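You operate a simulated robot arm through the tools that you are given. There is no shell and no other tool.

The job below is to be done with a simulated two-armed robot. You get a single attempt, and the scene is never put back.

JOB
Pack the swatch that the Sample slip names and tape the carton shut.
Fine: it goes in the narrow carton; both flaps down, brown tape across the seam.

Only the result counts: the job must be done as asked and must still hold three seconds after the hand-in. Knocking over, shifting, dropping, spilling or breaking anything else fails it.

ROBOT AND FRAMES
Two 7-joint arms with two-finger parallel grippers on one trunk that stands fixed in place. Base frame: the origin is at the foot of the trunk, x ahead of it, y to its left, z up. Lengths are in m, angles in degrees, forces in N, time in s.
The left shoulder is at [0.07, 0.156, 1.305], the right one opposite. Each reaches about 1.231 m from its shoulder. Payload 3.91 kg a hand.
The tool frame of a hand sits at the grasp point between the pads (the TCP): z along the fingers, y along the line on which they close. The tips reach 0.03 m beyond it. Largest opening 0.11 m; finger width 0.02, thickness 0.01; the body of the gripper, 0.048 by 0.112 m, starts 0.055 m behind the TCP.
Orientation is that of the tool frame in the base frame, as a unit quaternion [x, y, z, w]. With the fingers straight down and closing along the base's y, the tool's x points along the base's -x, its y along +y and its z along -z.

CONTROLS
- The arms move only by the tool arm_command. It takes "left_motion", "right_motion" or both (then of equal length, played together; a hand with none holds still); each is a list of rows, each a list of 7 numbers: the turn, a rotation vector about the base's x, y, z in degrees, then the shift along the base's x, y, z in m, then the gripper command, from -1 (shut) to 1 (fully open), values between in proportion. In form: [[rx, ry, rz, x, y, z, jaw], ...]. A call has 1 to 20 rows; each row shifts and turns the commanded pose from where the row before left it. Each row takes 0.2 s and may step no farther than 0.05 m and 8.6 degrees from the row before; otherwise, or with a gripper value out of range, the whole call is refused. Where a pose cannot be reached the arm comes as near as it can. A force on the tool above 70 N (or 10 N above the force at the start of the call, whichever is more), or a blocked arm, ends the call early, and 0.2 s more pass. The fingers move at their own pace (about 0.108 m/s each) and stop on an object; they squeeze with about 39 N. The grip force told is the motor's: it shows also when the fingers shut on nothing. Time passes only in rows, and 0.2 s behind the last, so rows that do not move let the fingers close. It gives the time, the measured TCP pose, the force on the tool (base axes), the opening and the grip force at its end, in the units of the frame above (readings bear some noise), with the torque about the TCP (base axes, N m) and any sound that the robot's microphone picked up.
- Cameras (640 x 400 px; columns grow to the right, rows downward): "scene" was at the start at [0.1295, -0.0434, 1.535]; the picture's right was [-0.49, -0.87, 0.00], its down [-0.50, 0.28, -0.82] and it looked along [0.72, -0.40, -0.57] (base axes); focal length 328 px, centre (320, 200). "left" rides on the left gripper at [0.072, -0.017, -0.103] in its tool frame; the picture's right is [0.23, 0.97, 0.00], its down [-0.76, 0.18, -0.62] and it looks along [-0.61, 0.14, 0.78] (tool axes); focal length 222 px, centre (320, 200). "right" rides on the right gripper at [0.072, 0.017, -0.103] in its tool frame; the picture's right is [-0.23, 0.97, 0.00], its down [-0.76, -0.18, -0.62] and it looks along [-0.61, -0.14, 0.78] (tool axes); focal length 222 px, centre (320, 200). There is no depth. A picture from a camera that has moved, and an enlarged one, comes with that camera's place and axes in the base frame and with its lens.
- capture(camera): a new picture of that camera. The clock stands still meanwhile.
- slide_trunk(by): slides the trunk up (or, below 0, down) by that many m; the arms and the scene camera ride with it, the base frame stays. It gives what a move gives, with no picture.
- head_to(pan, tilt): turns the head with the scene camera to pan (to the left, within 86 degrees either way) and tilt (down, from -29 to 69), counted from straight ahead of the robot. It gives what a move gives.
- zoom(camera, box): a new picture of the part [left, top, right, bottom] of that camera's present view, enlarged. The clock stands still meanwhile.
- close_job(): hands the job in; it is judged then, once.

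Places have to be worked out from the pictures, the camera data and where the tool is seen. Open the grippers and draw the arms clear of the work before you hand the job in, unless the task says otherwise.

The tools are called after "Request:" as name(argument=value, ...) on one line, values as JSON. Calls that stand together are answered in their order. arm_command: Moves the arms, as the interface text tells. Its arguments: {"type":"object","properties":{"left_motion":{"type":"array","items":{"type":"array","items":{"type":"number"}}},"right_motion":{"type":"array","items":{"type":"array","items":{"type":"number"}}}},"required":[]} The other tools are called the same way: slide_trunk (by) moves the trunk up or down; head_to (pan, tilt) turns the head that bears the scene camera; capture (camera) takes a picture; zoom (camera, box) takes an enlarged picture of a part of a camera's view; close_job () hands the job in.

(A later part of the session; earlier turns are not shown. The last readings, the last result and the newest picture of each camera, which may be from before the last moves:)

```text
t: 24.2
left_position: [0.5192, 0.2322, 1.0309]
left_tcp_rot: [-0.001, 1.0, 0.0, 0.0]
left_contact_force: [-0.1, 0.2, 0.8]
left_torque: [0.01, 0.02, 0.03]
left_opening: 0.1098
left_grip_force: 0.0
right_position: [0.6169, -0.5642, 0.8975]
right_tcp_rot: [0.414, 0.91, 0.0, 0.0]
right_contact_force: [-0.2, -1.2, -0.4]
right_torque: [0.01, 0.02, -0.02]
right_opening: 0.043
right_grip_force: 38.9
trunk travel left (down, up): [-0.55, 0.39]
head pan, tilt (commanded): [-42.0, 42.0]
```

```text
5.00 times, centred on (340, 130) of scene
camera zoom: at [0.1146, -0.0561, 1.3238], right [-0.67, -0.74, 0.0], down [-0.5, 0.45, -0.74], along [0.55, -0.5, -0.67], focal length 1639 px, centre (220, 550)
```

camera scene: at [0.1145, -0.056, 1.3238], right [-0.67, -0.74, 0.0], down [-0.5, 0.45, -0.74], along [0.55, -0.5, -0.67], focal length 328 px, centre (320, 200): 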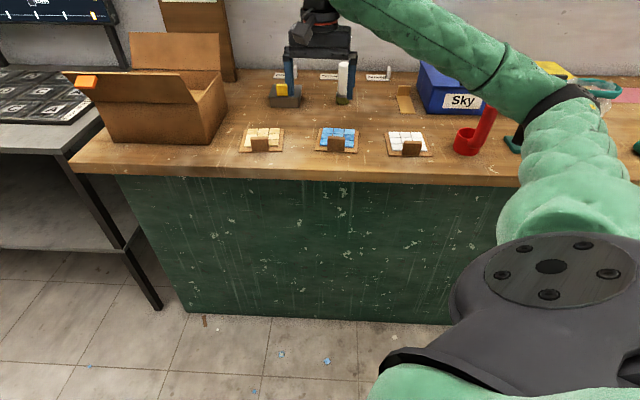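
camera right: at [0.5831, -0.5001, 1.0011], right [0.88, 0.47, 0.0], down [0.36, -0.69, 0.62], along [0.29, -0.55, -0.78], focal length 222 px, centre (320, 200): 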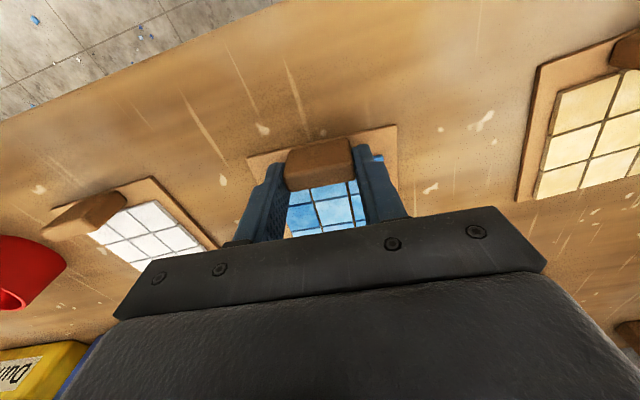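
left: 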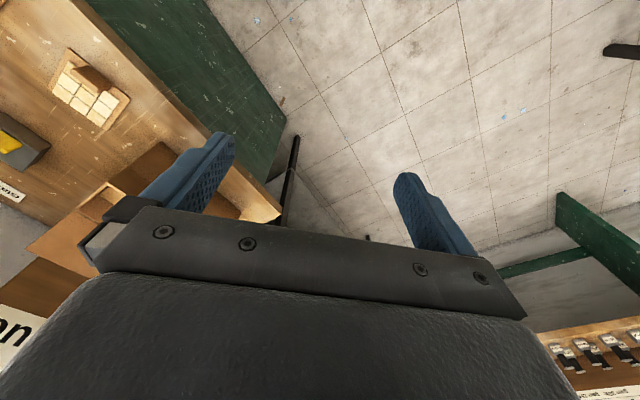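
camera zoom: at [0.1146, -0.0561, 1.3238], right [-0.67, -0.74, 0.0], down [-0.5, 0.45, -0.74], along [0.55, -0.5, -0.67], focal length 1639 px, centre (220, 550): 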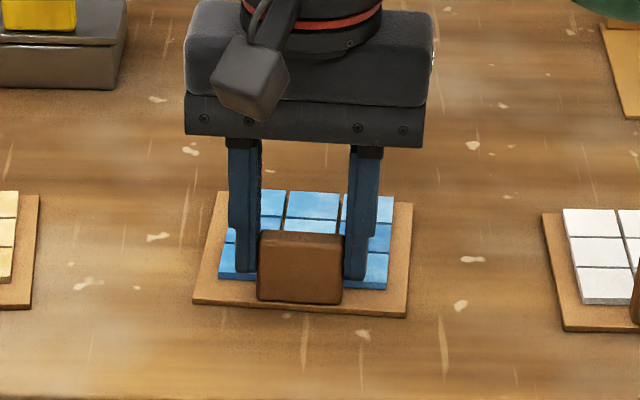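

Gripped at 43 mm with full force. I lift a little and check that the swatch hangs level.

Request:
arm_command(right_motion=[[0, 0, 0, 0, 0, 0.02, -1], [0, 0, 0, 0, 0, 0.03, -1], [0, 0, 0, 0, 0, 0.03, -1], [0, 0, 0, 0, 0, 0, -1]])

Request:
capture(camera="right")

Request:
zoom(camera="scene", box=[260, 30, 420, 170])

```text
t: 25.2
left_position: [0.5195, 0.2322, 1.0304]
left_tcp_rot: [0.0, 1.0, 0.0, 0.0]
left_contact_force: [0.0, -0.5, -0.3]
left_torque: [0.01, 0.0, 0.0]
left_opening: 0.1099
left_grip_force: 0.0
right_position: [0.6159, -0.5644, 0.9774]
right_tcp_rot: [0.414, 0.91, 0.001, 0.001]
right_contact_force: [0.5, 0.2, -0.2]
right_torque: [0.05, 0.0, -0.01]
right_opening: 0.0429
right_grip_force: 39.2
trunk travel left (down, up): [-0.55, 0.39]
head pan, tilt (commanded): [-42.0, 42.0]
```

```text
taken
camera right: at [0.5827, -0.5003, 1.0806], right [0.88, 0.47, 0.0], down [0.36, -0.69, 0.62], along [0.29, -0.55, -0.78], focal length 222 px, centre (320, 200)
```

right: 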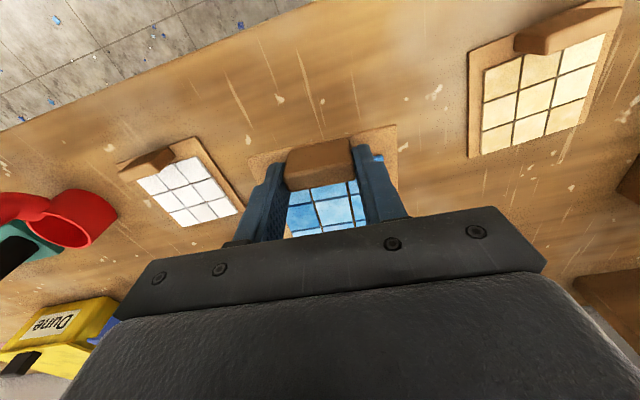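

```text
2.86 times, centred on (340, 100) of scene
camera zoom: at [0.1147, -0.0563, 1.3238], right [-0.67, -0.74, 0.0], down [-0.5, 0.45, -0.74], along [0.55, -0.5, -0.67], focal length 936 px, centre (263, 486)
```

zoom: 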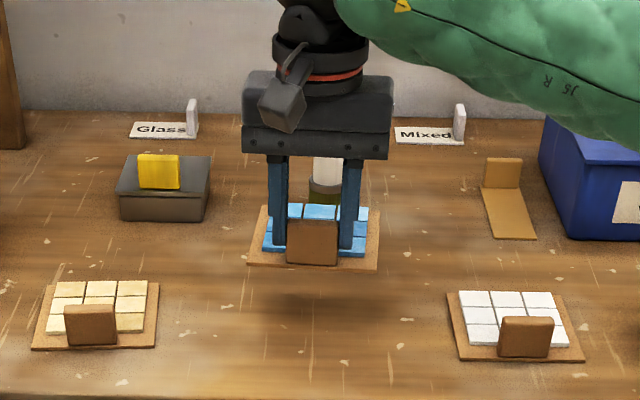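

The swatch hangs level. I raise it to z ≈ 1.13, clear of the carton flaps (tops ≈ 1.055), and carry it toward the carton.

Request:
arm_command(right_motion=[[0, 0, 0, 0, 0, 0.04, -1], [0, 0, 0, 0, 0, 0.04, -1], [0, 0, 0, 0, 0, 0.04, -1], [0, 0, 0, 0, 0, 0.04, -1], [0, 0, 0.5, 0.0334, 0.0234, 0, -1], [0, 0, 0.5, 0.0334, 0.0234, 0, -1], [0, 0, 0.5, 0.0334, 0.0234, 0, -1], [0, 0, 0.5, 0.0334, 0.0234, 0, -1], [0, 0, 0.5, 0.0334, 0.0234, 0, -1], [0, 0, 0.5, 0.0334, 0.0234, 0, -1], [0, 0, 0.5, 0.0334, 0.0234, 0, -1], [0, 0, 0, 0, 0, 0, -1]])

Request:
capture(camera="scene")

Request:
capture(camera="right")

```text
t: 27.8
left_position: [0.5201, 0.2321, 1.0313]
left_tcp_rot: [0.0, 1.0, -0.001, 0.0]
left_contact_force: [-0.3, -0.4, 0.9]
left_torque: [0.02, 0.02, 0.02]
left_opening: 0.1098
left_grip_force: 0.0
right_position: [0.8485, -0.401, 1.1385]
right_tcp_rot: [0.387, 0.922, 0.001, 0.001]
right_contact_force: [0.1, 0.3, -1.3]
right_torque: [0.06, 0.02, 0.04]
right_opening: 0.0429
right_grip_force: 38.3
trunk travel left (down, up): [-0.55, 0.39]
head pan, tilt (commanded): [-42.0, 42.0]
```

```text
taken
camera scene: at [0.1137, -0.0568, 1.3239], right [-0.67, -0.74, 0.0], down [-0.5, 0.45, -0.74], along [0.55, -0.5, -0.67], focal length 328 px, centre (320, 200)
```

scene: 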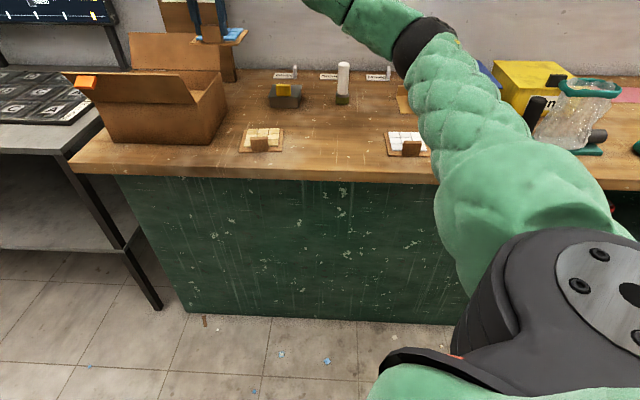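

```text
taken
camera right: at [0.8108, -0.3391, 1.2414], right [0.85, 0.52, 0.0], down [0.4, -0.67, 0.62], along [0.33, -0.53, -0.78], focal length 222 px, centre (320, 200)
```

right: 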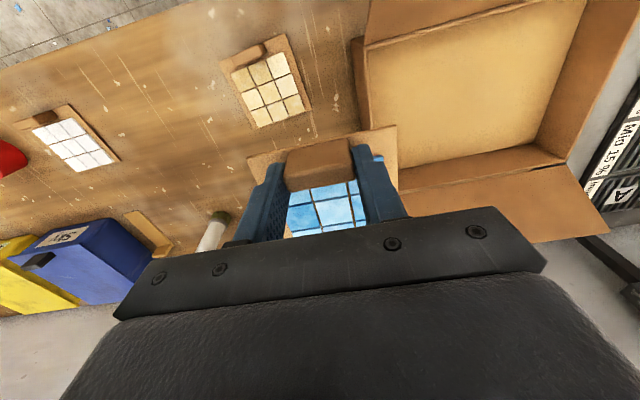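

The wrist camera now sees straight into the carton. I zoom on it to measure its walls and flaps.

Request:
zoom(camera="right", box=[340, 0, 640, 250])

Request:
head_to(pan=-20, tilt=25)

Request:
capture(camera="scene")

Request:
zoom(camera="scene", box=[220, 80, 420, 240])

```text
1.60 times, centred on (490, 125) of right
camera zoom: at [0.8108, -0.3391, 1.2414], right [0.85, 0.52, 0.0], down [0.4, -0.67, 0.62], along [0.33, -0.53, -0.78], focal length 355 px, centre (48, 320)
```

zoom: 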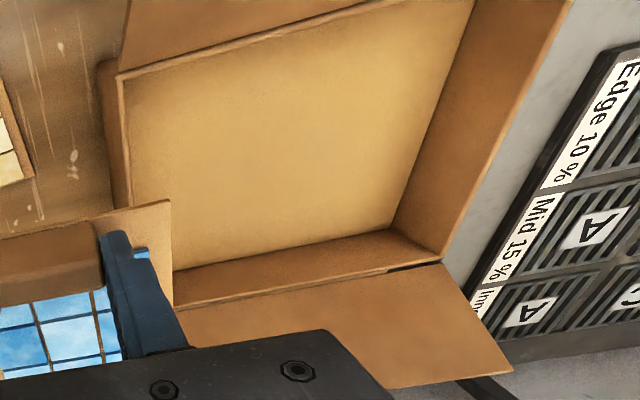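

```text
t: 28.6
left_position: [0.5206, 0.2328, 1.0299]
left_tcp_rot: [-0.001, 1.0, 0.001, 0.0]
left_contact_force: [-0.1, 0.1, -1.1]
left_torque: [0.05, -0.01, 0.0]
left_opening: 0.1098
left_grip_force: 0.1
right_position: [0.8477, -0.4012, 1.1378]
right_tcp_rot: [0.387, 0.922, 0.0, 0.001]
right_contact_force: [0.3, -0.9, -0.6]
right_torque: [0.05, 0.02, 0.0]
right_opening: 0.043
right_grip_force: 38.7
trunk travel left (down, up): [-0.55, 0.39]
head pan, tilt (commanded): [-20.0, 25.0]
```

```text
taken
camera scene: at [0.1391, -0.0317, 1.35], right [-0.34, -0.94, 0.0], down [-0.4, 0.14, -0.91], along [0.85, -0.31, -0.42], focal length 328 px, centre (320, 200)
```

scene: 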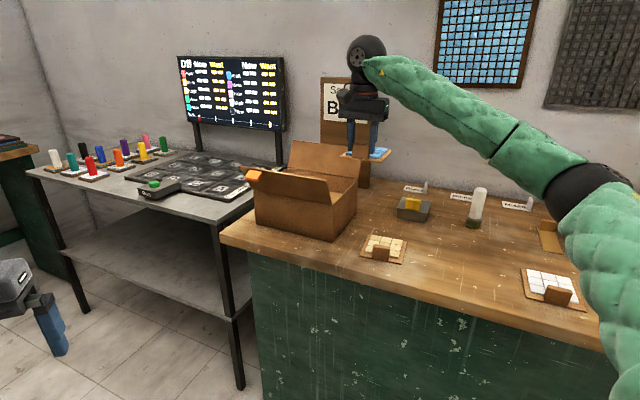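

```text
2.50 times, centred on (320, 160) of scene
camera zoom: at [0.1391, -0.0317, 1.35], right [-0.34, -0.94, 0.0], down [-0.4, 0.14, -0.91], along [0.85, -0.31, -0.42], focal length 819 px, centre (320, 300)
```

zoom: 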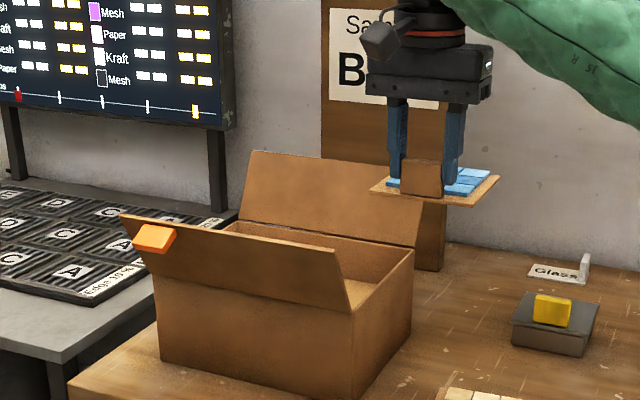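

Carton rim spans about e1 0.356–0.606, e2 0.85–1.054 (bench axes) at z ≈ 0.97, with the inner floor apparently at z ≈ 0.917. I move over its middle, keeping height, to (0.9995, -0.2935).

Request:
arm_command(right_motion=[[0, 0, 0, 0.0303, 0.0215, 0, -1], [0, 0, 0, 0.0303, 0.0215, 0, -1], [0, 0, 0, 0.0303, 0.0215, 0, -1], [0, 0, 0, 0.0303, 0.0215, 0, -1], [0, 0, 0, 0.0303, 0.0215, 0, -1], [0, 0, 0, 0, 0, 0, -1]])

Request:
capture(camera="scene")

Request:
capture(camera="right")

Request:
zoom(camera="scene", box=[220, 80, 420, 260])

```text
t: 30.0
left_position: [0.521, 0.2317, 1.0312]
left_tcp_rot: [0.0, 1.0, 0.0, 0.0]
left_contact_force: [-1.4, 0.0, 0.5]
left_torque: [0.02, 0.03, 0.0]
left_opening: 0.1103
left_grip_force: 0.1
right_position: [1.0018, -0.2954, 1.1385]
right_tcp_rot: [0.387, 0.922, 0.001, 0.001]
right_contact_force: [0.9, -0.5, -1.1]
right_torque: [0.06, 0.02, -0.01]
right_opening: 0.0431
right_grip_force: 38.9
trunk travel left (down, up): [-0.55, 0.39]
head pan, tilt (commanded): [-20.0, 25.0]
```

```text
taken
camera scene: at [0.1388, -0.0326, 1.3501], right [-0.34, -0.94, 0.0], down [-0.4, 0.15, -0.91], along [0.85, -0.31, -0.42], focal length 328 px, centre (320, 200)
```

scene: 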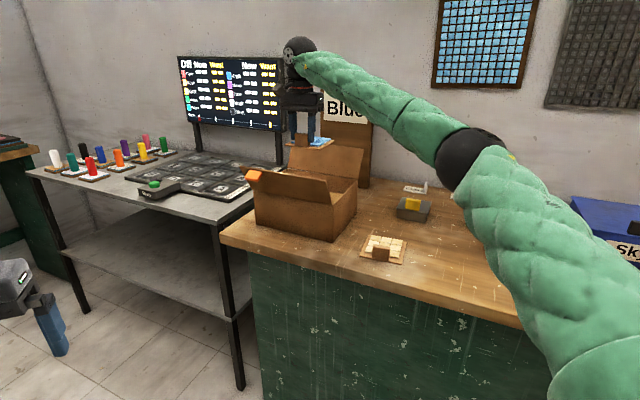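

```text
taken
camera right: at [0.9641, -0.2325, 1.2418], right [0.85, 0.52, 0.0], down [0.41, -0.67, 0.62], along [0.33, -0.53, -0.78], focal length 222 px, centre (320, 200)
```

right: 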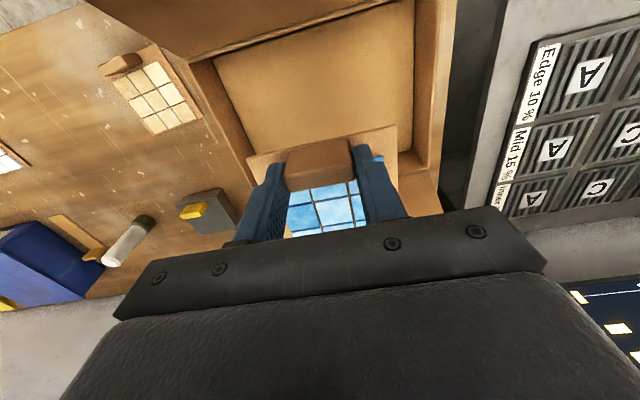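

```text
2.22 times, centred on (320, 170) of scene
camera zoom: at [0.1388, -0.0326, 1.3501], right [-0.34, -0.94, 0.0], down [-0.4, 0.15, -0.91], along [0.85, -0.31, -0.42], focal length 728 px, centre (320, 267)
```

zoom: 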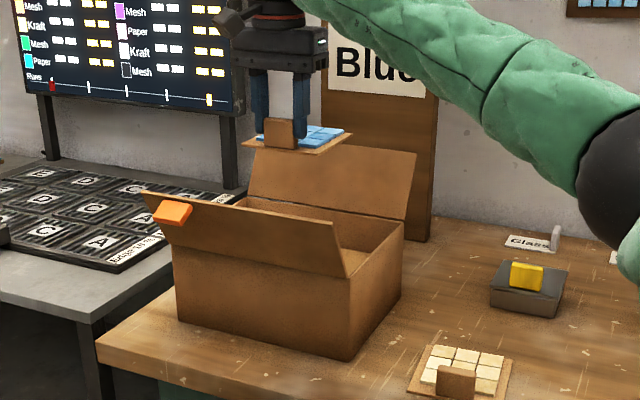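

The hand is centred over the carton (e1 0.481, e2 0.927). I lower in stages, first until the board is just above the rim.

Request:
arm_command(right_motion=[[0, 0, 0, -0.001, 0, -0.03, -1], [0, 0, 0, -0.001, 0, -0.03, -1], [0, 0, 0, 0, 0, -0.03, -1], [0, 0, 0, 0, 0, -0.025, -1], [0, 0, 0, 0, 0, 0, -1]])

Request:
capture(camera="right")

Request:
zoom(camera="scene", box=[220, 80, 420, 260])

```text
t: 31.2
left_position: [0.5211, 0.2317, 1.0311]
left_tcp_rot: [-0.001, 1.0, 0.0, 0.0]
left_contact_force: [0.1, -0.9, 0.8]
left_torque: [-0.01, 0.02, 0.01]
left_opening: 0.1103
left_grip_force: 0.1
right_position: [0.9995, -0.2928, 1.0233]
right_tcp_rot: [0.387, 0.922, -0.001, 0.001]
right_contact_force: [0.7, -0.1, -0.7]
right_torque: [0.0, 0.05, -0.03]
right_opening: 0.0433
right_grip_force: 39.2
trunk travel left (down, up): [-0.55, 0.39]
head pan, tilt (commanded): [-20.0, 25.0]
```

```text
taken
camera right: at [0.9621, -0.2302, 1.1262], right [0.85, 0.52, 0.0], down [0.41, -0.67, 0.62], along [0.33, -0.53, -0.78], focal length 222 px, centre (320, 200)
```

right: 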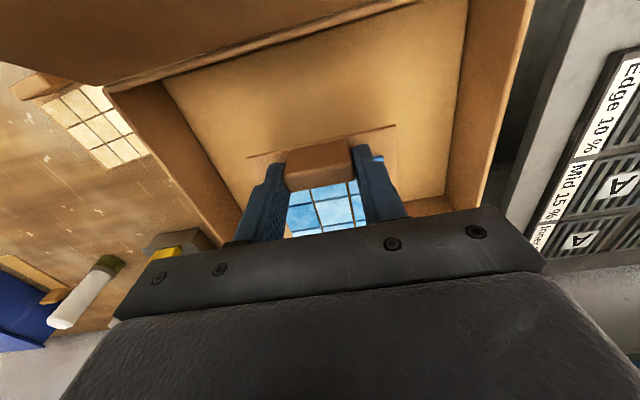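

```text
2.22 times, centred on (320, 170) of scene
camera zoom: at [0.1391, -0.0312, 1.3501], right [-0.34, -0.94, 0.0], down [-0.4, 0.14, -0.91], along [0.85, -0.31, -0.42], focal length 728 px, centre (320, 267)
```

zoom: 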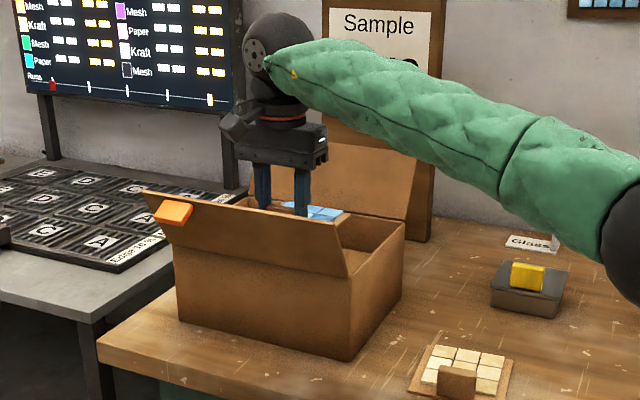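

Everything is clear; the inner floor measures z ≈ 0.917. I lower another 5 cm, then creep.

Request:
arm_command(right_motion=[[0, 0, 0, 0, 0, -0.025, -1], [0, 0, 0, 0, 0, -0.02, -1], [0, 0, 0, 0, 0, 0, -1]])

Request:
capture(camera="right")

Request:
zoom(camera="scene", box=[220, 80, 420, 260])

```text
t: 32.0
left_position: [0.5199, 0.2315, 1.0293]
left_tcp_rot: [0.0, 1.0, 0.0, 0.0]
left_contact_force: [0.3, 0.1, 0.7]
left_torque: [-0.02, -0.01, 0.0]
left_opening: 0.1101
left_grip_force: 0.0
right_position: [1.001, -0.2932, 0.9788]
right_tcp_rot: [0.386, 0.922, 0.0, 0.001]
right_contact_force: [0.5, -0.3, -0.1]
right_torque: [0.03, 0.05, -0.02]
right_opening: 0.043
right_grip_force: 39.0
trunk travel left (down, up): [-0.55, 0.39]
head pan, tilt (commanded): [-20.0, 25.0]
```

```text
taken
camera right: at [0.9621, -0.2309, 1.0815], right [0.85, 0.52, 0.0], down [0.41, -0.67, 0.62], along [0.33, -0.53, -0.78], focal length 222 px, centre (320, 200)
```

right: 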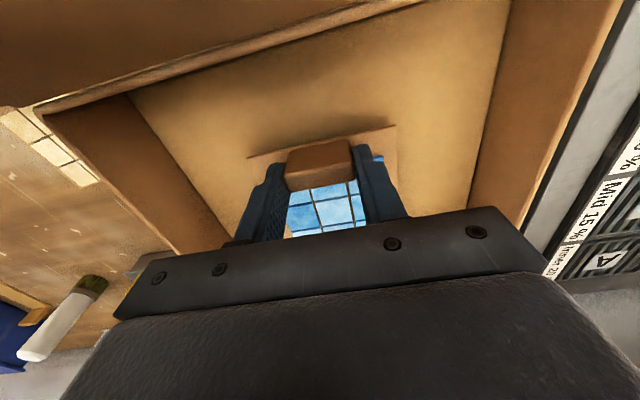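

```text
2.22 times, centred on (320, 170) of scene
camera zoom: at [0.1391, -0.0314, 1.3501], right [-0.34, -0.94, 0.0], down [-0.4, 0.14, -0.91], along [0.85, -0.31, -0.42], focal length 728 px, centre (320, 267)
```

zoom: 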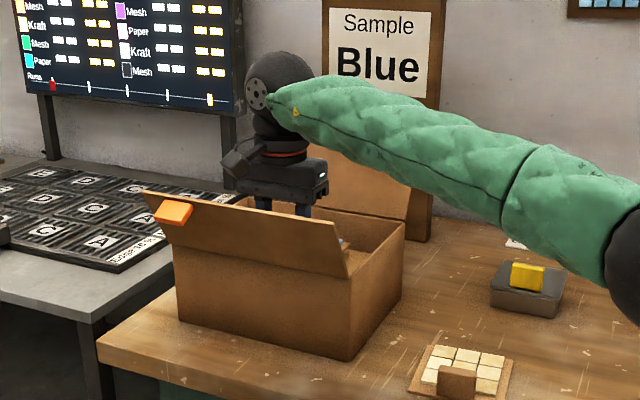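

Board bottom is near 0.932. I creep down in small steps watching the force.

Request:
arm_command(right_motion=[[0, 0, 0, 0, 0, -0.006, -1], [0, 0, 0, 0, 0, -0.004, -1]])

Request:
arm_command(right_motion=[[0, 0, 0, 0, 0, -0.003, -1], [0, 0, 0, 0, 0, 0, -1]])

```text
t: 32.6
left_position: [0.521, 0.2331, 1.0307]
left_tcp_rot: [-0.001, 1.0, 0.0, 0.001]
left_contact_force: [-0.1, 0.8, -0.1]
left_torque: [-0.01, -0.02, 0.0]
left_opening: 0.11
left_grip_force: 0.1
right_position: [1.0002, -0.2938, 0.9683]
right_tcp_rot: [0.387, 0.922, 0.0, 0.0]
right_contact_force: [-0.8, 0.4, -0.5]
right_torque: [0.02, 0.03, -0.01]
right_opening: 0.0431
right_grip_force: 39.0
trunk travel left (down, up): [-0.55, 0.39]
head pan, tilt (commanded): [-20.0, 25.0]
```

```text
t: 33.2
left_position: [0.5199, 0.2311, 1.0312]
left_tcp_rot: [-0.001, 1.0, 0.0, 0.0]
left_contact_force: [0.7, -0.6, 1.4]
left_torque: [0.01, 0.01, 0.0]
left_opening: 0.1097
left_grip_force: 0.0
right_position: [1.0003, -0.2939, 0.9649]
right_tcp_rot: [0.387, 0.922, 0.0, 0.001]
right_contact_force: [0.4, 0.2, 0.2]
right_torque: [0.05, 0.04, -0.02]
right_opening: 0.0431
right_grip_force: 39.4
trunk travel left (down, up): [-0.55, 0.39]
head pan, tilt (commanded): [-20.0, 25.0]
```

No contact yet at TCP 0.965. I continue creeping.

Request:
arm_command(right_motion=[[0, 0, 0, 0, 0, -0.003, -1], [0, 0, 0, 0, 0, 0, -1]])

Request:
arm_command(right_motion=[[0, 0, 0, 0, 0, -0.003, -1], [0, 0, 0, 0, 0, 0, -1]])

Request:
capture(camera="right")

```text
t: 33.8
left_position: [0.5198, 0.2335, 1.0306]
left_tcp_rot: [-0.001, 1.0, 0.0, -0.001]
left_contact_force: [-0.3, 0.5, 0.6]
left_torque: [-0.04, 0.02, 0.01]
left_opening: 0.1099
left_grip_force: 0.0
right_position: [0.9992, -0.2934, 0.964]
right_tcp_rot: [0.388, 0.922, 0.001, 0.002]
right_contact_force: [3.8, -1.0, 10.5]
right_torque: [-0.47, -0.05, 0.13]
right_opening: 0.0433
right_grip_force: 38.9
trunk travel left (down, up): [-0.55, 0.39]
head pan, tilt (commanded): [-20.0, 25.0]
```

```text
t: 34.4
left_position: [0.5184, 0.2325, 1.0315]
left_tcp_rot: [-0.001, 1.0, 0.0, 0.0]
left_contact_force: [-0.4, 0.0, 0.3]
left_torque: [-0.04, 0.02, 0.02]
left_opening: 0.1101
left_grip_force: 0.0
right_position: [0.999, -0.2929, 0.9632]
right_tcp_rot: [0.388, 0.922, 0.0, 0.003]
right_contact_force: [13.3, -3.8, 32.5]
right_torque: [-0.18, -0.24, -0.03]
right_opening: 0.0431
right_grip_force: 39.3
trunk travel left (down, up): [-0.55, 0.39]
head pan, tilt (commanded): [-20.0, 25.0]
```

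```text
taken
camera right: at [0.9607, -0.2308, 1.0667], right [0.85, 0.52, 0.01], down [0.4, -0.67, 0.63], along [0.33, -0.53, -0.78], focal length 222 px, centre (320, 200)
```

right: 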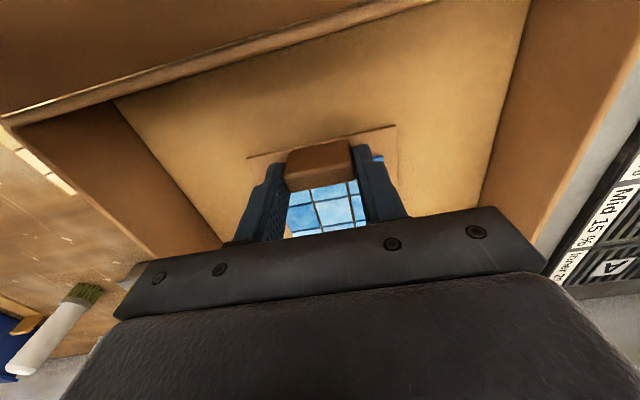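

Contact with the inner floor at TCP 0.964. I ease off 4 mm, open the gripper, and check.

Request:
arm_command(right_motion=[[0, 0, 0, 0, 0, 0.005, -1], [0, 0, 0, 0, 0, 0, -1], [0, 0, 0, 0, 0, 0, 0.2], [0, 0, 0, 0, 0, 0, 0.6], [0, 0, 0, 0, 0, 0, 0.6]])

Request:
capture(camera="right")

```text
t: 35.6
left_position: [0.5202, 0.2318, 1.03]
left_tcp_rot: [-0.001, 1.0, 0.001, 0.001]
left_contact_force: [0.0, 1.2, -0.2]
left_torque: [-0.04, 0.0, -0.01]
left_opening: 0.1102
left_grip_force: 0.0
right_position: [0.9991, -0.2936, 0.9636]
right_tcp_rot: [0.387, 0.922, 0.001, 0.0]
right_contact_force: [-0.2, -0.3, -0.2]
right_torque: [0.02, -0.01, 0.01]
right_opening: 0.088
right_grip_force: 0.0
trunk travel left (down, up): [-0.55, 0.39]
head pan, tilt (commanded): [-20.0, 25.0]
```

```text
taken
camera right: at [0.962, -0.2311, 1.0671], right [0.85, 0.52, 0.0], down [0.41, -0.67, 0.62], along [0.32, -0.53, -0.78], focal length 222 px, centre (320, 200)
```

right: 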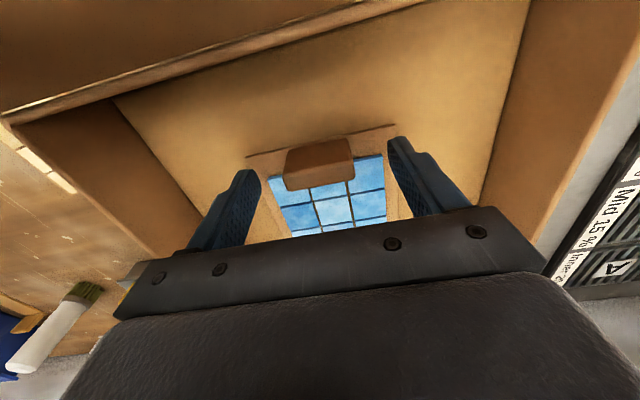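

The swatch rests on the carton's floor, released. I lift the hand straight up.

Request:
arm_command(right_motion=[[0, 0, 0, 0, 0, 0.03, 0.6], [0, 0, 0, 0, 0, 0.04, 0.6], [0, 0, 0, 0, 0, 0.04, 0.6], [0, 0, 0, 0, 0, 0.04, 0.6], [0, 0, 0, 0, 0, 0.04, 0.6], [0, 0, 0, 0, 0, 0, 0.6]])

Request:
capture(camera="right")

Request:
zoom(camera="scene", box=[220, 80, 420, 260])

```text
t: 37.0
left_position: [0.5216, 0.2318, 1.0299]
left_tcp_rot: [0.0, 1.0, 0.001, 0.0]
left_contact_force: [-0.9, -0.3, 0.6]
left_torque: [-0.02, 0.03, -0.01]
left_opening: 0.1101
left_grip_force: 0.0
right_position: [0.9999, -0.2931, 1.1524]
right_tcp_rot: [0.387, 0.922, 0.0, 0.001]
right_contact_force: [0.1, -0.5, 0.2]
right_torque: [0.02, 0.02, 0.0]
right_opening: 0.0875
right_grip_force: 0.1
trunk travel left (down, up): [-0.55, 0.39]
head pan, tilt (commanded): [-20.0, 25.0]
```

```text
taken
camera right: at [0.9621, -0.2313, 1.2562], right [0.85, 0.52, 0.0], down [0.41, -0.67, 0.62], along [0.32, -0.53, -0.78], focal length 222 px, centre (320, 200)
```

right: 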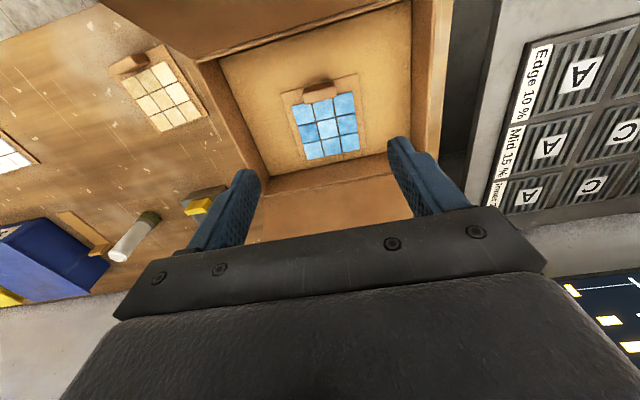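

```text
2.22 times, centred on (320, 170) of scene
camera zoom: at [0.1399, -0.0318, 1.3499], right [-0.34, -0.94, 0.0], down [-0.4, 0.14, -0.91], along [0.85, -0.31, -0.42], focal length 728 px, centre (320, 267)
```

zoom: 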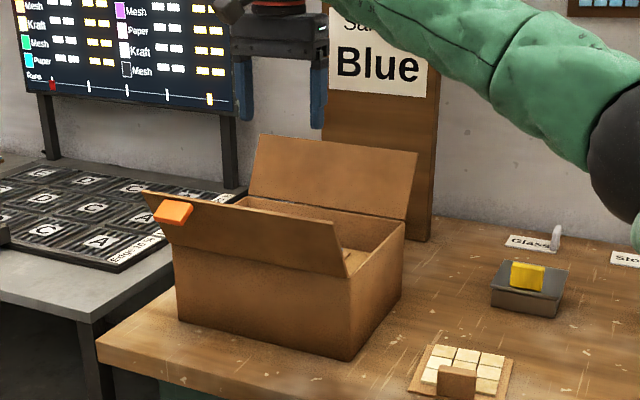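

The blue swatch sits inside the carton. Next I close the rear flap (tip near e2 1.10, z 1.057): I tilt the right hand 45° outward and move it so the fingertips pass above and behind that flap.

Request:
arm_command(right_motion=[[-5.2, -5.41, 0, 0.0187, -0.0322, 0.008, 0.6], [-5.2, -5.41, 0, 0.0187, -0.0322, 0.008, 0.6], [-5.2, -5.41, 0, 0.0187, -0.0322, 0, 0.6], [-5.2, -5.41, 0, 0.0187, -0.0322, 0, 0.6], [-5.2, -5.41, 0, 0.0187, -0.0322, 0, 0.6], [-5.2, -5.41, 0, 0.0187, -0.0322, 0, 0.6], [0, 0, 0, 0, 0, 0, 0.6]])

Request:
capture(camera="right")

Request:
zoom(camera="scene", box=[220, 60, 440, 260])

```text
t: 38.6
left_position: [0.5205, 0.2322, 1.03]
left_tcp_rot: [-0.001, 1.0, 0.0, 0.0]
left_contact_force: [-0.5, -0.3, 0.0]
left_torque: [0.01, 0.0, -0.02]
left_opening: 0.1099
left_grip_force: 0.2
right_position: [1.1122, -0.4877, 1.1711]
right_tcp_rot: [0.358, 0.851, -0.139, 0.359]
right_contact_force: [0.0, 0.8, -0.8]
right_torque: [0.01, -0.01, -0.02]
right_opening: 0.0879
right_grip_force: 0.1
trunk travel left (down, up): [-0.55, 0.39]
head pan, tilt (commanded): [-20.0, 25.0]
```

```text
taken
camera right: at [1.0376, -0.3884, 1.1926], right [0.8, 0.57, 0.18], down [-0.07, -0.21, 0.98], along [0.6, -0.79, -0.12], focal length 222 px, centre (320, 200)
```

right: 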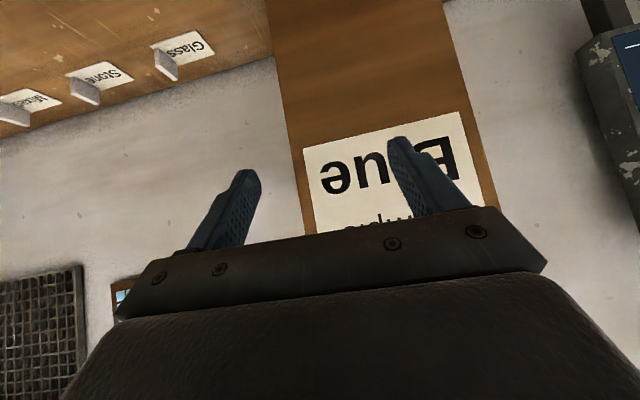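

```text
2.00 times, centred on (330, 160) of scene
camera zoom: at [0.139, -0.0309, 1.3501], right [-0.34, -0.94, 0.0], down [-0.4, 0.14, -0.91], along [0.85, -0.31, -0.42], focal length 655 px, centre (300, 280)
```

zoom: 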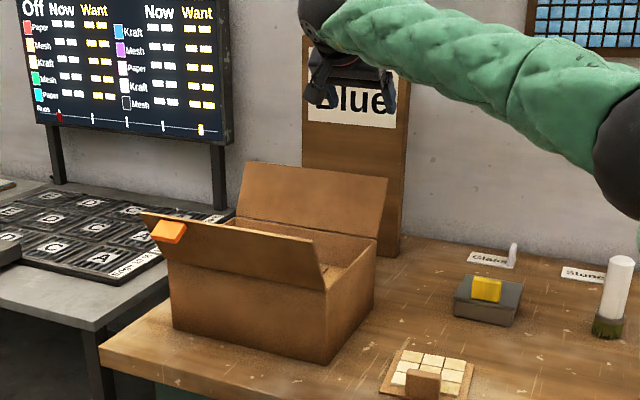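

Pose reached. I lower the fingertips behind the rear flap (tips to z ≈ 1.04, about 5 cm behind its edge).

Request:
arm_command(right_motion=[[0, 0, 0, 0, 0, -0.037, 0.6], [0, 0, 0, 0, 0, -0.037, 0.6], [0, 0, 0, 0, 0, -0.037, 0.6], [0, 0, 0, 0, 0, 0, 0.6]])

Request:
capture(camera="right")

Request:
zoom(camera="scene", box=[220, 60, 440, 260])

```text
t: 39.6
left_position: [0.5207, 0.2319, 1.0307]
left_tcp_rot: [-0.001, 1.0, 0.0, 0.0]
left_contact_force: [0.0, -0.3, 0.1]
left_torque: [-0.03, -0.03, -0.01]
left_opening: 0.1098
left_grip_force: 0.0
right_position: [1.1107, -0.4848, 1.0596]
right_tcp_rot: [0.357, 0.852, -0.138, 0.358]
right_contact_force: [-0.1, 0.5, -0.1]
right_torque: [-0.01, -0.01, 0.03]
right_opening: 0.088
right_grip_force: 0.0
trunk travel left (down, up): [-0.55, 0.39]
head pan, tilt (commanded): [-20.0, 25.0]
```

```text
taken
camera right: at [1.0362, -0.3873, 1.0819], right [0.8, 0.57, 0.18], down [-0.07, -0.21, 0.98], along [0.6, -0.79, -0.12], focal length 222 px, centre (320, 200)
```

right: 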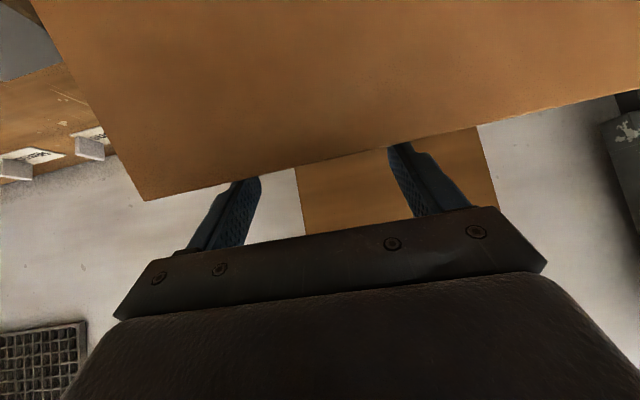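

```text
2.00 times, centred on (330, 160) of scene
camera zoom: at [0.1385, -0.0311, 1.3502], right [-0.34, -0.94, 0.0], down [-0.4, 0.14, -0.91], along [0.85, -0.31, -0.42], focal length 655 px, centre (300, 280)
```

zoom: 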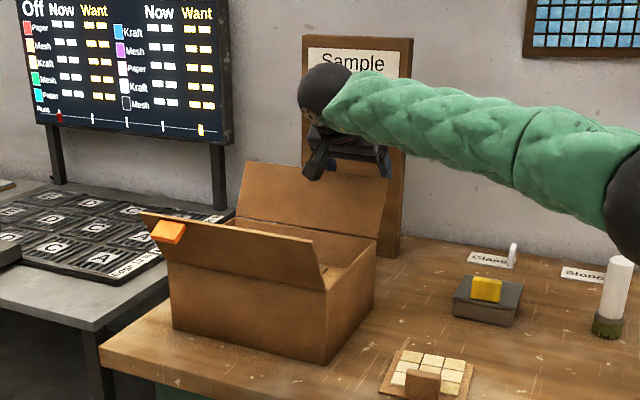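

The wrist view shows the fingertips behind the flap. I pull toward the robot following the flap's arc.

Request:
arm_command(right_motion=[[0, 0, 0, -0.009, 0.0087, 0, 0.6], [0, 0, 0, -0.009, 0.0087, 0, 0.6], [0, 0, 0, -0.0112, 0.0107, 0.0045, 0.6], [0, 0, 0, -0.0112, 0.0107, 0.0045, 0.6], [0, 0, 0, -0.0123, 0.0118, 0, 0.6], [0, 0, 0, -0.0123, 0.0118, 0, 0.6]])

Request:
capture(camera="right")

Request:
zoom(camera="scene", box=[220, 60, 440, 260])

```text
t: 41.0
left_position: [0.5206, 0.2319, 1.031]
left_tcp_rot: [-0.001, 1.0, 0.001, 0.0]
left_contact_force: [-0.5, -0.2, 0.5]
left_torque: [0.0, -0.03, -0.04]
left_opening: 0.1099
left_grip_force: 0.0
right_position: [1.0473, -0.4254, 1.0685]
right_tcp_rot: [0.357, 0.852, -0.137, 0.358]
right_contact_force: [-0.4, 0.4, -0.5]
right_torque: [-0.01, 0.04, 0.0]
right_opening: 0.0881
right_grip_force: 0.0
trunk travel left (down, up): [-0.55, 0.39]
head pan, tilt (commanded): [-20.0, 25.0]
```

```text
taken
camera right: at [0.9708, -0.326, 1.0902], right [0.8, 0.57, 0.18], down [-0.07, -0.21, 0.98], along [0.6, -0.79, -0.12], focal length 222 px, centre (320, 200)
```

right: 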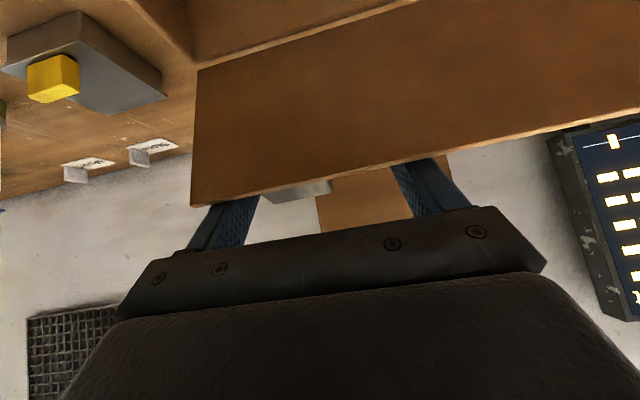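

```text
2.00 times, centred on (330, 160) of scene
camera zoom: at [0.1385, -0.0311, 1.3501], right [-0.34, -0.94, 0.0], down [-0.4, 0.14, -0.91], along [0.85, -0.31, -0.42], focal length 655 px, centre (300, 280)
```

zoom: 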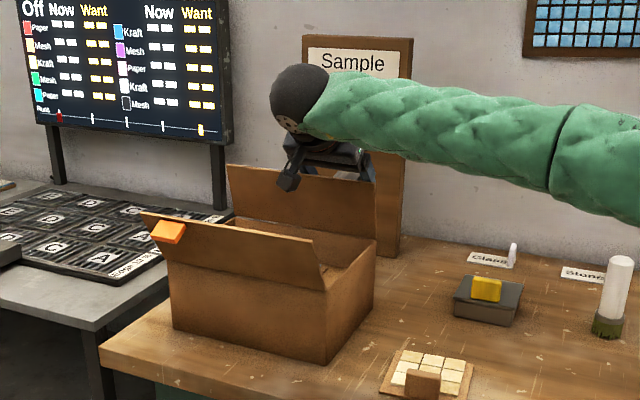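

The rear flap is now about vertical and moves freely. I continue along its arc, now inward and downward.

Request:
arm_command(right_motion=[[0, 0, 0, -0.0114, 0.0109, -0.0058, 0.6], [0, 0, 0, -0.0114, 0.0109, -0.0058, 0.6], [0, 0, 0, -0.0092, 0.0089, -0.011, 0.6], [0, 0, 0, -0.0092, 0.0089, -0.011, 0.6]])

Request:
capture(camera="right")

Request:
zoom(camera="scene", box=[220, 60, 440, 260])

```text
t: 42.0
left_position: [0.5204, 0.2316, 1.0298]
left_tcp_rot: [0.0, 1.0, 0.0, 0.001]
left_contact_force: [-0.6, 0.2, 0.9]
left_torque: [-0.01, 0.06, 0.03]
left_opening: 0.11
left_grip_force: 0.2
right_position: [1.0062, -0.3851, 1.0338]
right_tcp_rot: [0.356, 0.852, -0.137, 0.358]
right_contact_force: [-0.7, 0.0, -0.6]
right_torque: [0.0, 0.02, -0.05]
right_opening: 0.0878
right_grip_force: 0.0
trunk travel left (down, up): [-0.55, 0.39]
head pan, tilt (commanded): [-20.0, 25.0]
```

```text
taken
camera right: at [0.9307, -0.2862, 1.0562], right [0.8, 0.57, 0.18], down [-0.07, -0.21, 0.98], along [0.6, -0.79, -0.12], focal length 222 px, centre (320, 200)
```

right: 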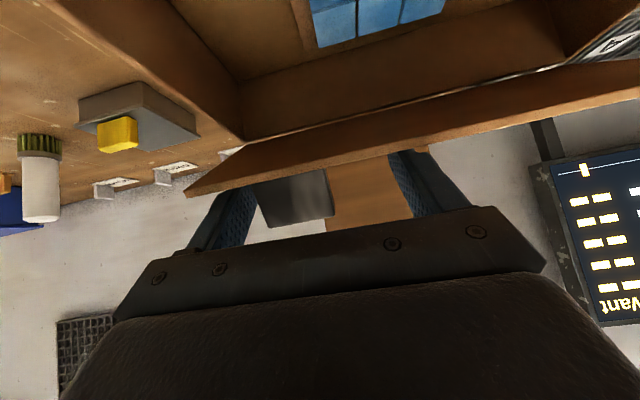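

```text
2.00 times, centred on (330, 160) of scene
camera zoom: at [0.1392, -0.0314, 1.3501], right [-0.34, -0.94, 0.0], down [-0.4, 0.14, -0.91], along [0.85, -0.31, -0.42], focal length 655 px, centre (300, 280)
```

zoom: 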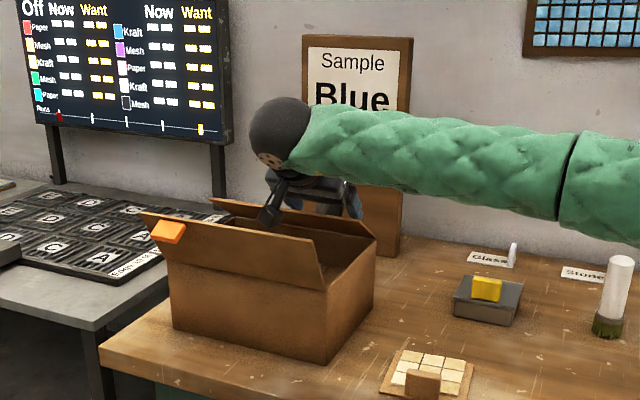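

The flap leans well inward and its grey tab sits between my fingers. I press straight down to bring it flat.

Request:
arm_command(right_motion=[[0, 0, 0, -0.003, 0.003, -0.012, 0.6], [0, 0, 0, 0, 0, -0.012, 0.6], [0, 0, 0, 0, 0, -0.008, 0.6]])

Request:
capture(camera="right")

Request:
zoom(camera="scene", box=[220, 60, 440, 260])

```text
t: 42.8
left_position: [0.5205, 0.2323, 1.0308]
left_tcp_rot: [0.0, 1.0, 0.0, 0.0]
left_contact_force: [-0.4, 0.8, 0.8]
left_torque: [-0.03, -0.01, -0.01]
left_opening: 0.11
left_grip_force: 0.0
right_position: [1.0022, -0.3822, 1.0048]
right_tcp_rot: [0.358, 0.851, -0.138, 0.359]
right_contact_force: [2.9, -0.4, 10.1]
right_torque: [-0.43, 0.14, 0.14]
right_opening: 0.0872
right_grip_force: 0.1
trunk travel left (down, up): [-0.55, 0.39]
head pan, tilt (commanded): [-20.0, 25.0]
```

```text
taken
camera right: at [0.9271, -0.2831, 1.0266], right [0.8, 0.57, 0.18], down [-0.07, -0.21, 0.98], along [0.6, -0.79, -0.12], focal length 222 px, centre (320, 200)
```

right: 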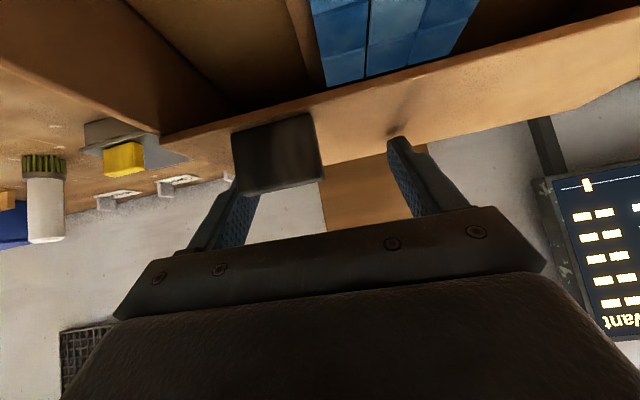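

```text
2.00 times, centred on (330, 160) of scene
camera zoom: at [0.1384, -0.0312, 1.3504], right [-0.34, -0.94, 0.0], down [-0.4, 0.14, -0.91], along [0.85, -0.31, -0.42], focal length 655 px, centre (300, 280)
```

zoom: 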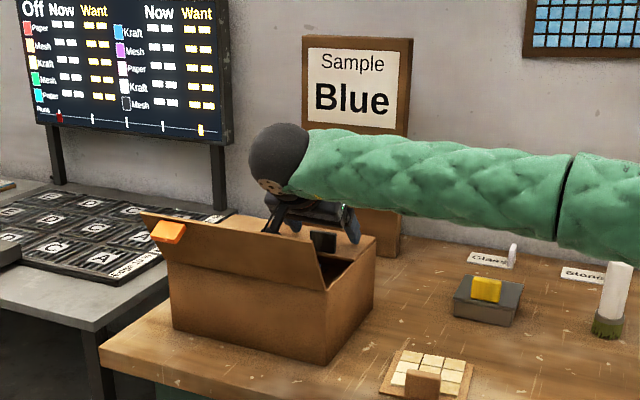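

The rear flap looks nearly flat with 10 N on it. I lift the hand to see whether it stays down.

Request:
arm_command(right_motion=[[0, 0, 0, 0, 0, 0.02, 0.6], [0, 0, 0, 0, 0, 0.03, 0.6], [0, 0, 0, 0, 0, 0.03, 0.6], [0, 0, 0, 0, 0, 0, 0.6]])

Request:
capture(camera="right")

Request:
zoom(camera="scene", box=[220, 60, 440, 260])

```text
t: 43.8
left_position: [0.521, 0.2316, 1.0307]
left_tcp_rot: [0.0, 1.0, 0.0, 0.001]
left_contact_force: [0.6, 0.5, -0.4]
left_torque: [0.05, -0.04, -0.01]
left_opening: 0.1099
left_grip_force: 0.0
right_position: [1.0031, -0.3824, 1.0821]
right_tcp_rot: [0.357, 0.851, -0.138, 0.359]
right_contact_force: [0.3, 0.6, -0.2]
right_torque: [-0.02, -0.02, 0.01]
right_opening: 0.0883
right_grip_force: 0.1
trunk travel left (down, up): [-0.55, 0.39]
head pan, tilt (commanded): [-20.0, 25.0]
```

```text
taken
camera right: at [0.9287, -0.2839, 1.1043], right [0.8, 0.57, 0.18], down [-0.07, -0.21, 0.98], along [0.6, -0.79, -0.13], focal length 222 px, centre (320, 200)
```

right: 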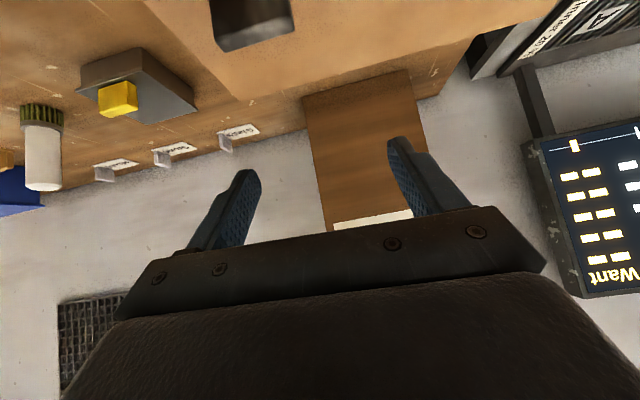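

```text
2.00 times, centred on (330, 160) of scene
camera zoom: at [0.1395, -0.0317, 1.35], right [-0.34, -0.94, 0.0], down [-0.4, 0.14, -0.91], along [0.85, -0.31, -0.42], focal length 655 px, centre (300, 280)
```

zoom: 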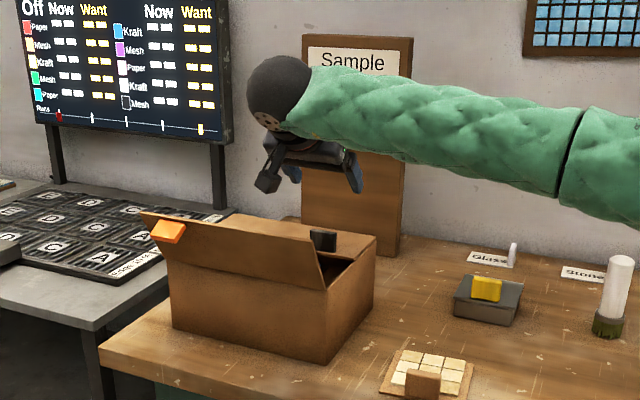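

The rear flap stays down. Now the front flap: I raise the hand, bring it upright again, and move to the robot side of the front flap.

Request:
arm_command(right_motion=[[0, 0, 0, 0, 0, 0.04, 0.6], [0, 0, 0, 0, 0, 0.04, 0.6], [0, 0, 0, 0, 0, 0.04, 0.6], [5.2, 5.41, 0, -0.0233, 0.0295, 0, 0.6], [5.2, 5.41, 0, -0.0233, 0.0295, 0, 0.6], [5.2, 5.41, 0, -0.0233, 0.0295, 0, 0.6], [5.2, 5.41, 0, -0.0233, 0.0295, 0, 0.6], [5.2, 5.41, 0, -0.0233, 0.0295, 0, 0.6], [5.2, 5.41, 0, -0.0233, 0.0295, 0, 0.6], [0, 0, 0, 0, 0, 0, 0.6]])

Request:
capture(camera="right")

Request:
zoom(camera="scene", box=[200, 60, 440, 260])

```text
t: 46.0
left_position: [0.52, 0.2322, 1.0311]
left_tcp_rot: [0.0, 1.0, 0.0, 0.0]
left_contact_force: [-0.9, -0.7, 0.0]
left_torque: [-0.01, 0.02, -0.01]
left_opening: 0.1098
left_grip_force: 0.1
right_position: [0.8627, -0.2051, 1.2029]
right_tcp_rot: [0.387, 0.922, -0.001, 0.0]
right_contact_force: [0.2, -0.2, 0.1]
right_torque: [0.0, 0.03, 0.0]
right_opening: 0.0878
right_grip_force: 0.1
trunk travel left (down, up): [-0.55, 0.39]
head pan, tilt (commanded): [-20.0, 25.0]
```

```text
taken
camera right: at [0.8249, -0.1426, 1.3057], right [0.85, 0.52, 0.0], down [0.41, -0.67, 0.62], along [0.32, -0.53, -0.78], focal length 222 px, centre (320, 200)
```

right: 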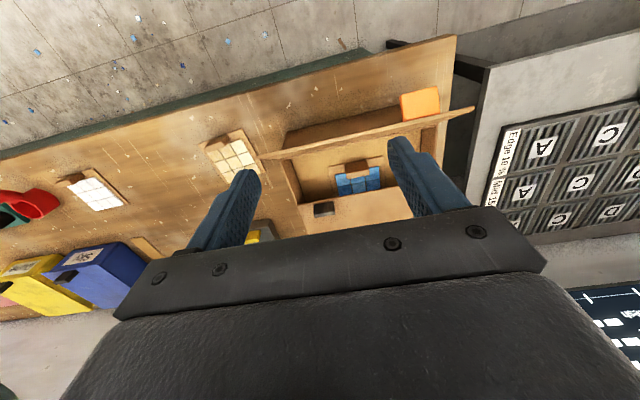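

```text
2.00 times, centred on (320, 160) of scene
camera zoom: at [0.139, -0.0317, 1.3501], right [-0.34, -0.94, 0.0], down [-0.4, 0.14, -0.91], along [0.85, -0.31, -0.42], focal length 655 px, centre (320, 280)
```

zoom: 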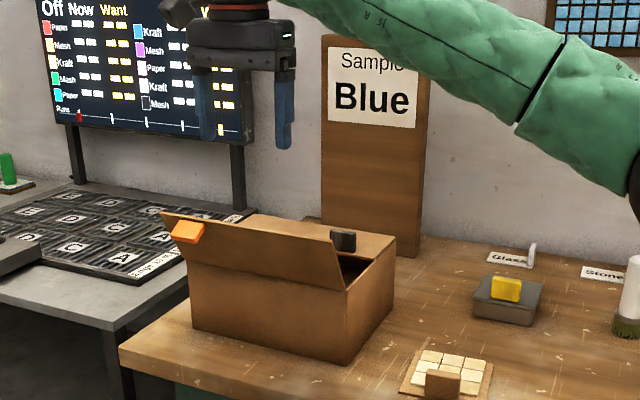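

The rear flap remains flat. Front flap edge lies at e2 ≈ 0.804, z ≈ 1.056; I lower the fingers just in front of it (clear of the orange tab).

Request:
arm_command(right_motion=[[0, 0, 0, 0, 0, -0.036, 0.6], [0, 0, 0, 0, 0, -0.036, 0.6], [0, 0, 0, 0, 0, -0.036, 0.6], [0, 0, 0, 0, 0, -0.036, 0.6], [0, 0, 0, 0, 0, 0, 0.6]])

Request:
capture(camera="right")

Request:
zoom(camera="scene", box=[200, 60, 440, 260])

```text
t: 47.2
left_position: [0.5211, 0.2326, 1.0309]
left_tcp_rot: [-0.001, 1.0, 0.0, -0.001]
left_contact_force: [-0.2, 0.3, 0.1]
left_torque: [-0.02, -0.02, 0.01]
left_opening: 0.1102
left_grip_force: 0.1
right_position: [0.8617, -0.2053, 1.058]
right_tcp_rot: [0.387, 0.922, 0.0, 0.001]
right_contact_force: [-0.7, -0.2, 0.3]
right_torque: [0.0, -0.02, 0.02]
right_opening: 0.0881
right_grip_force: 0.1
trunk travel left (down, up): [-0.55, 0.39]
head pan, tilt (commanded): [-20.0, 25.0]
```

```text
taken
camera right: at [0.8251, -0.1428, 1.1616], right [0.85, 0.52, 0.0], down [0.41, -0.67, 0.62], along [0.33, -0.53, -0.78], focal length 222 px, centre (320, 200)
```

right: 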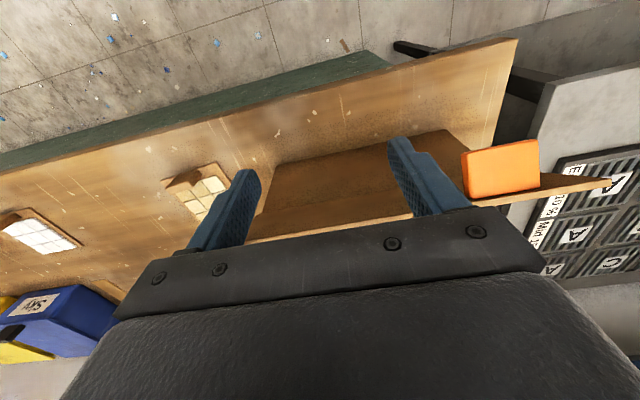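

```text
2.00 times, centred on (320, 160) of scene
camera zoom: at [0.1387, -0.031, 1.3502], right [-0.34, -0.94, 0.0], down [-0.4, 0.14, -0.91], along [0.85, -0.31, -0.42], focal length 655 px, centre (320, 280)
```

zoom: 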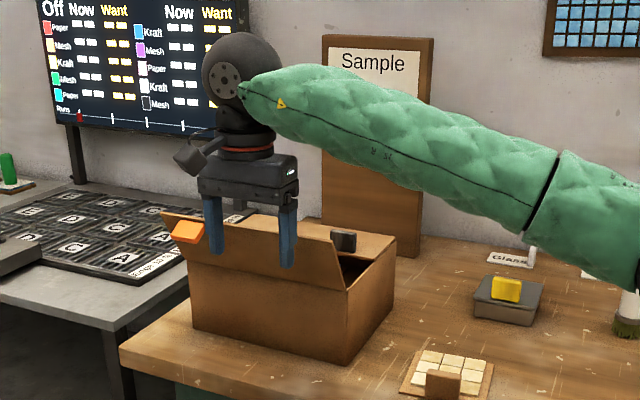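

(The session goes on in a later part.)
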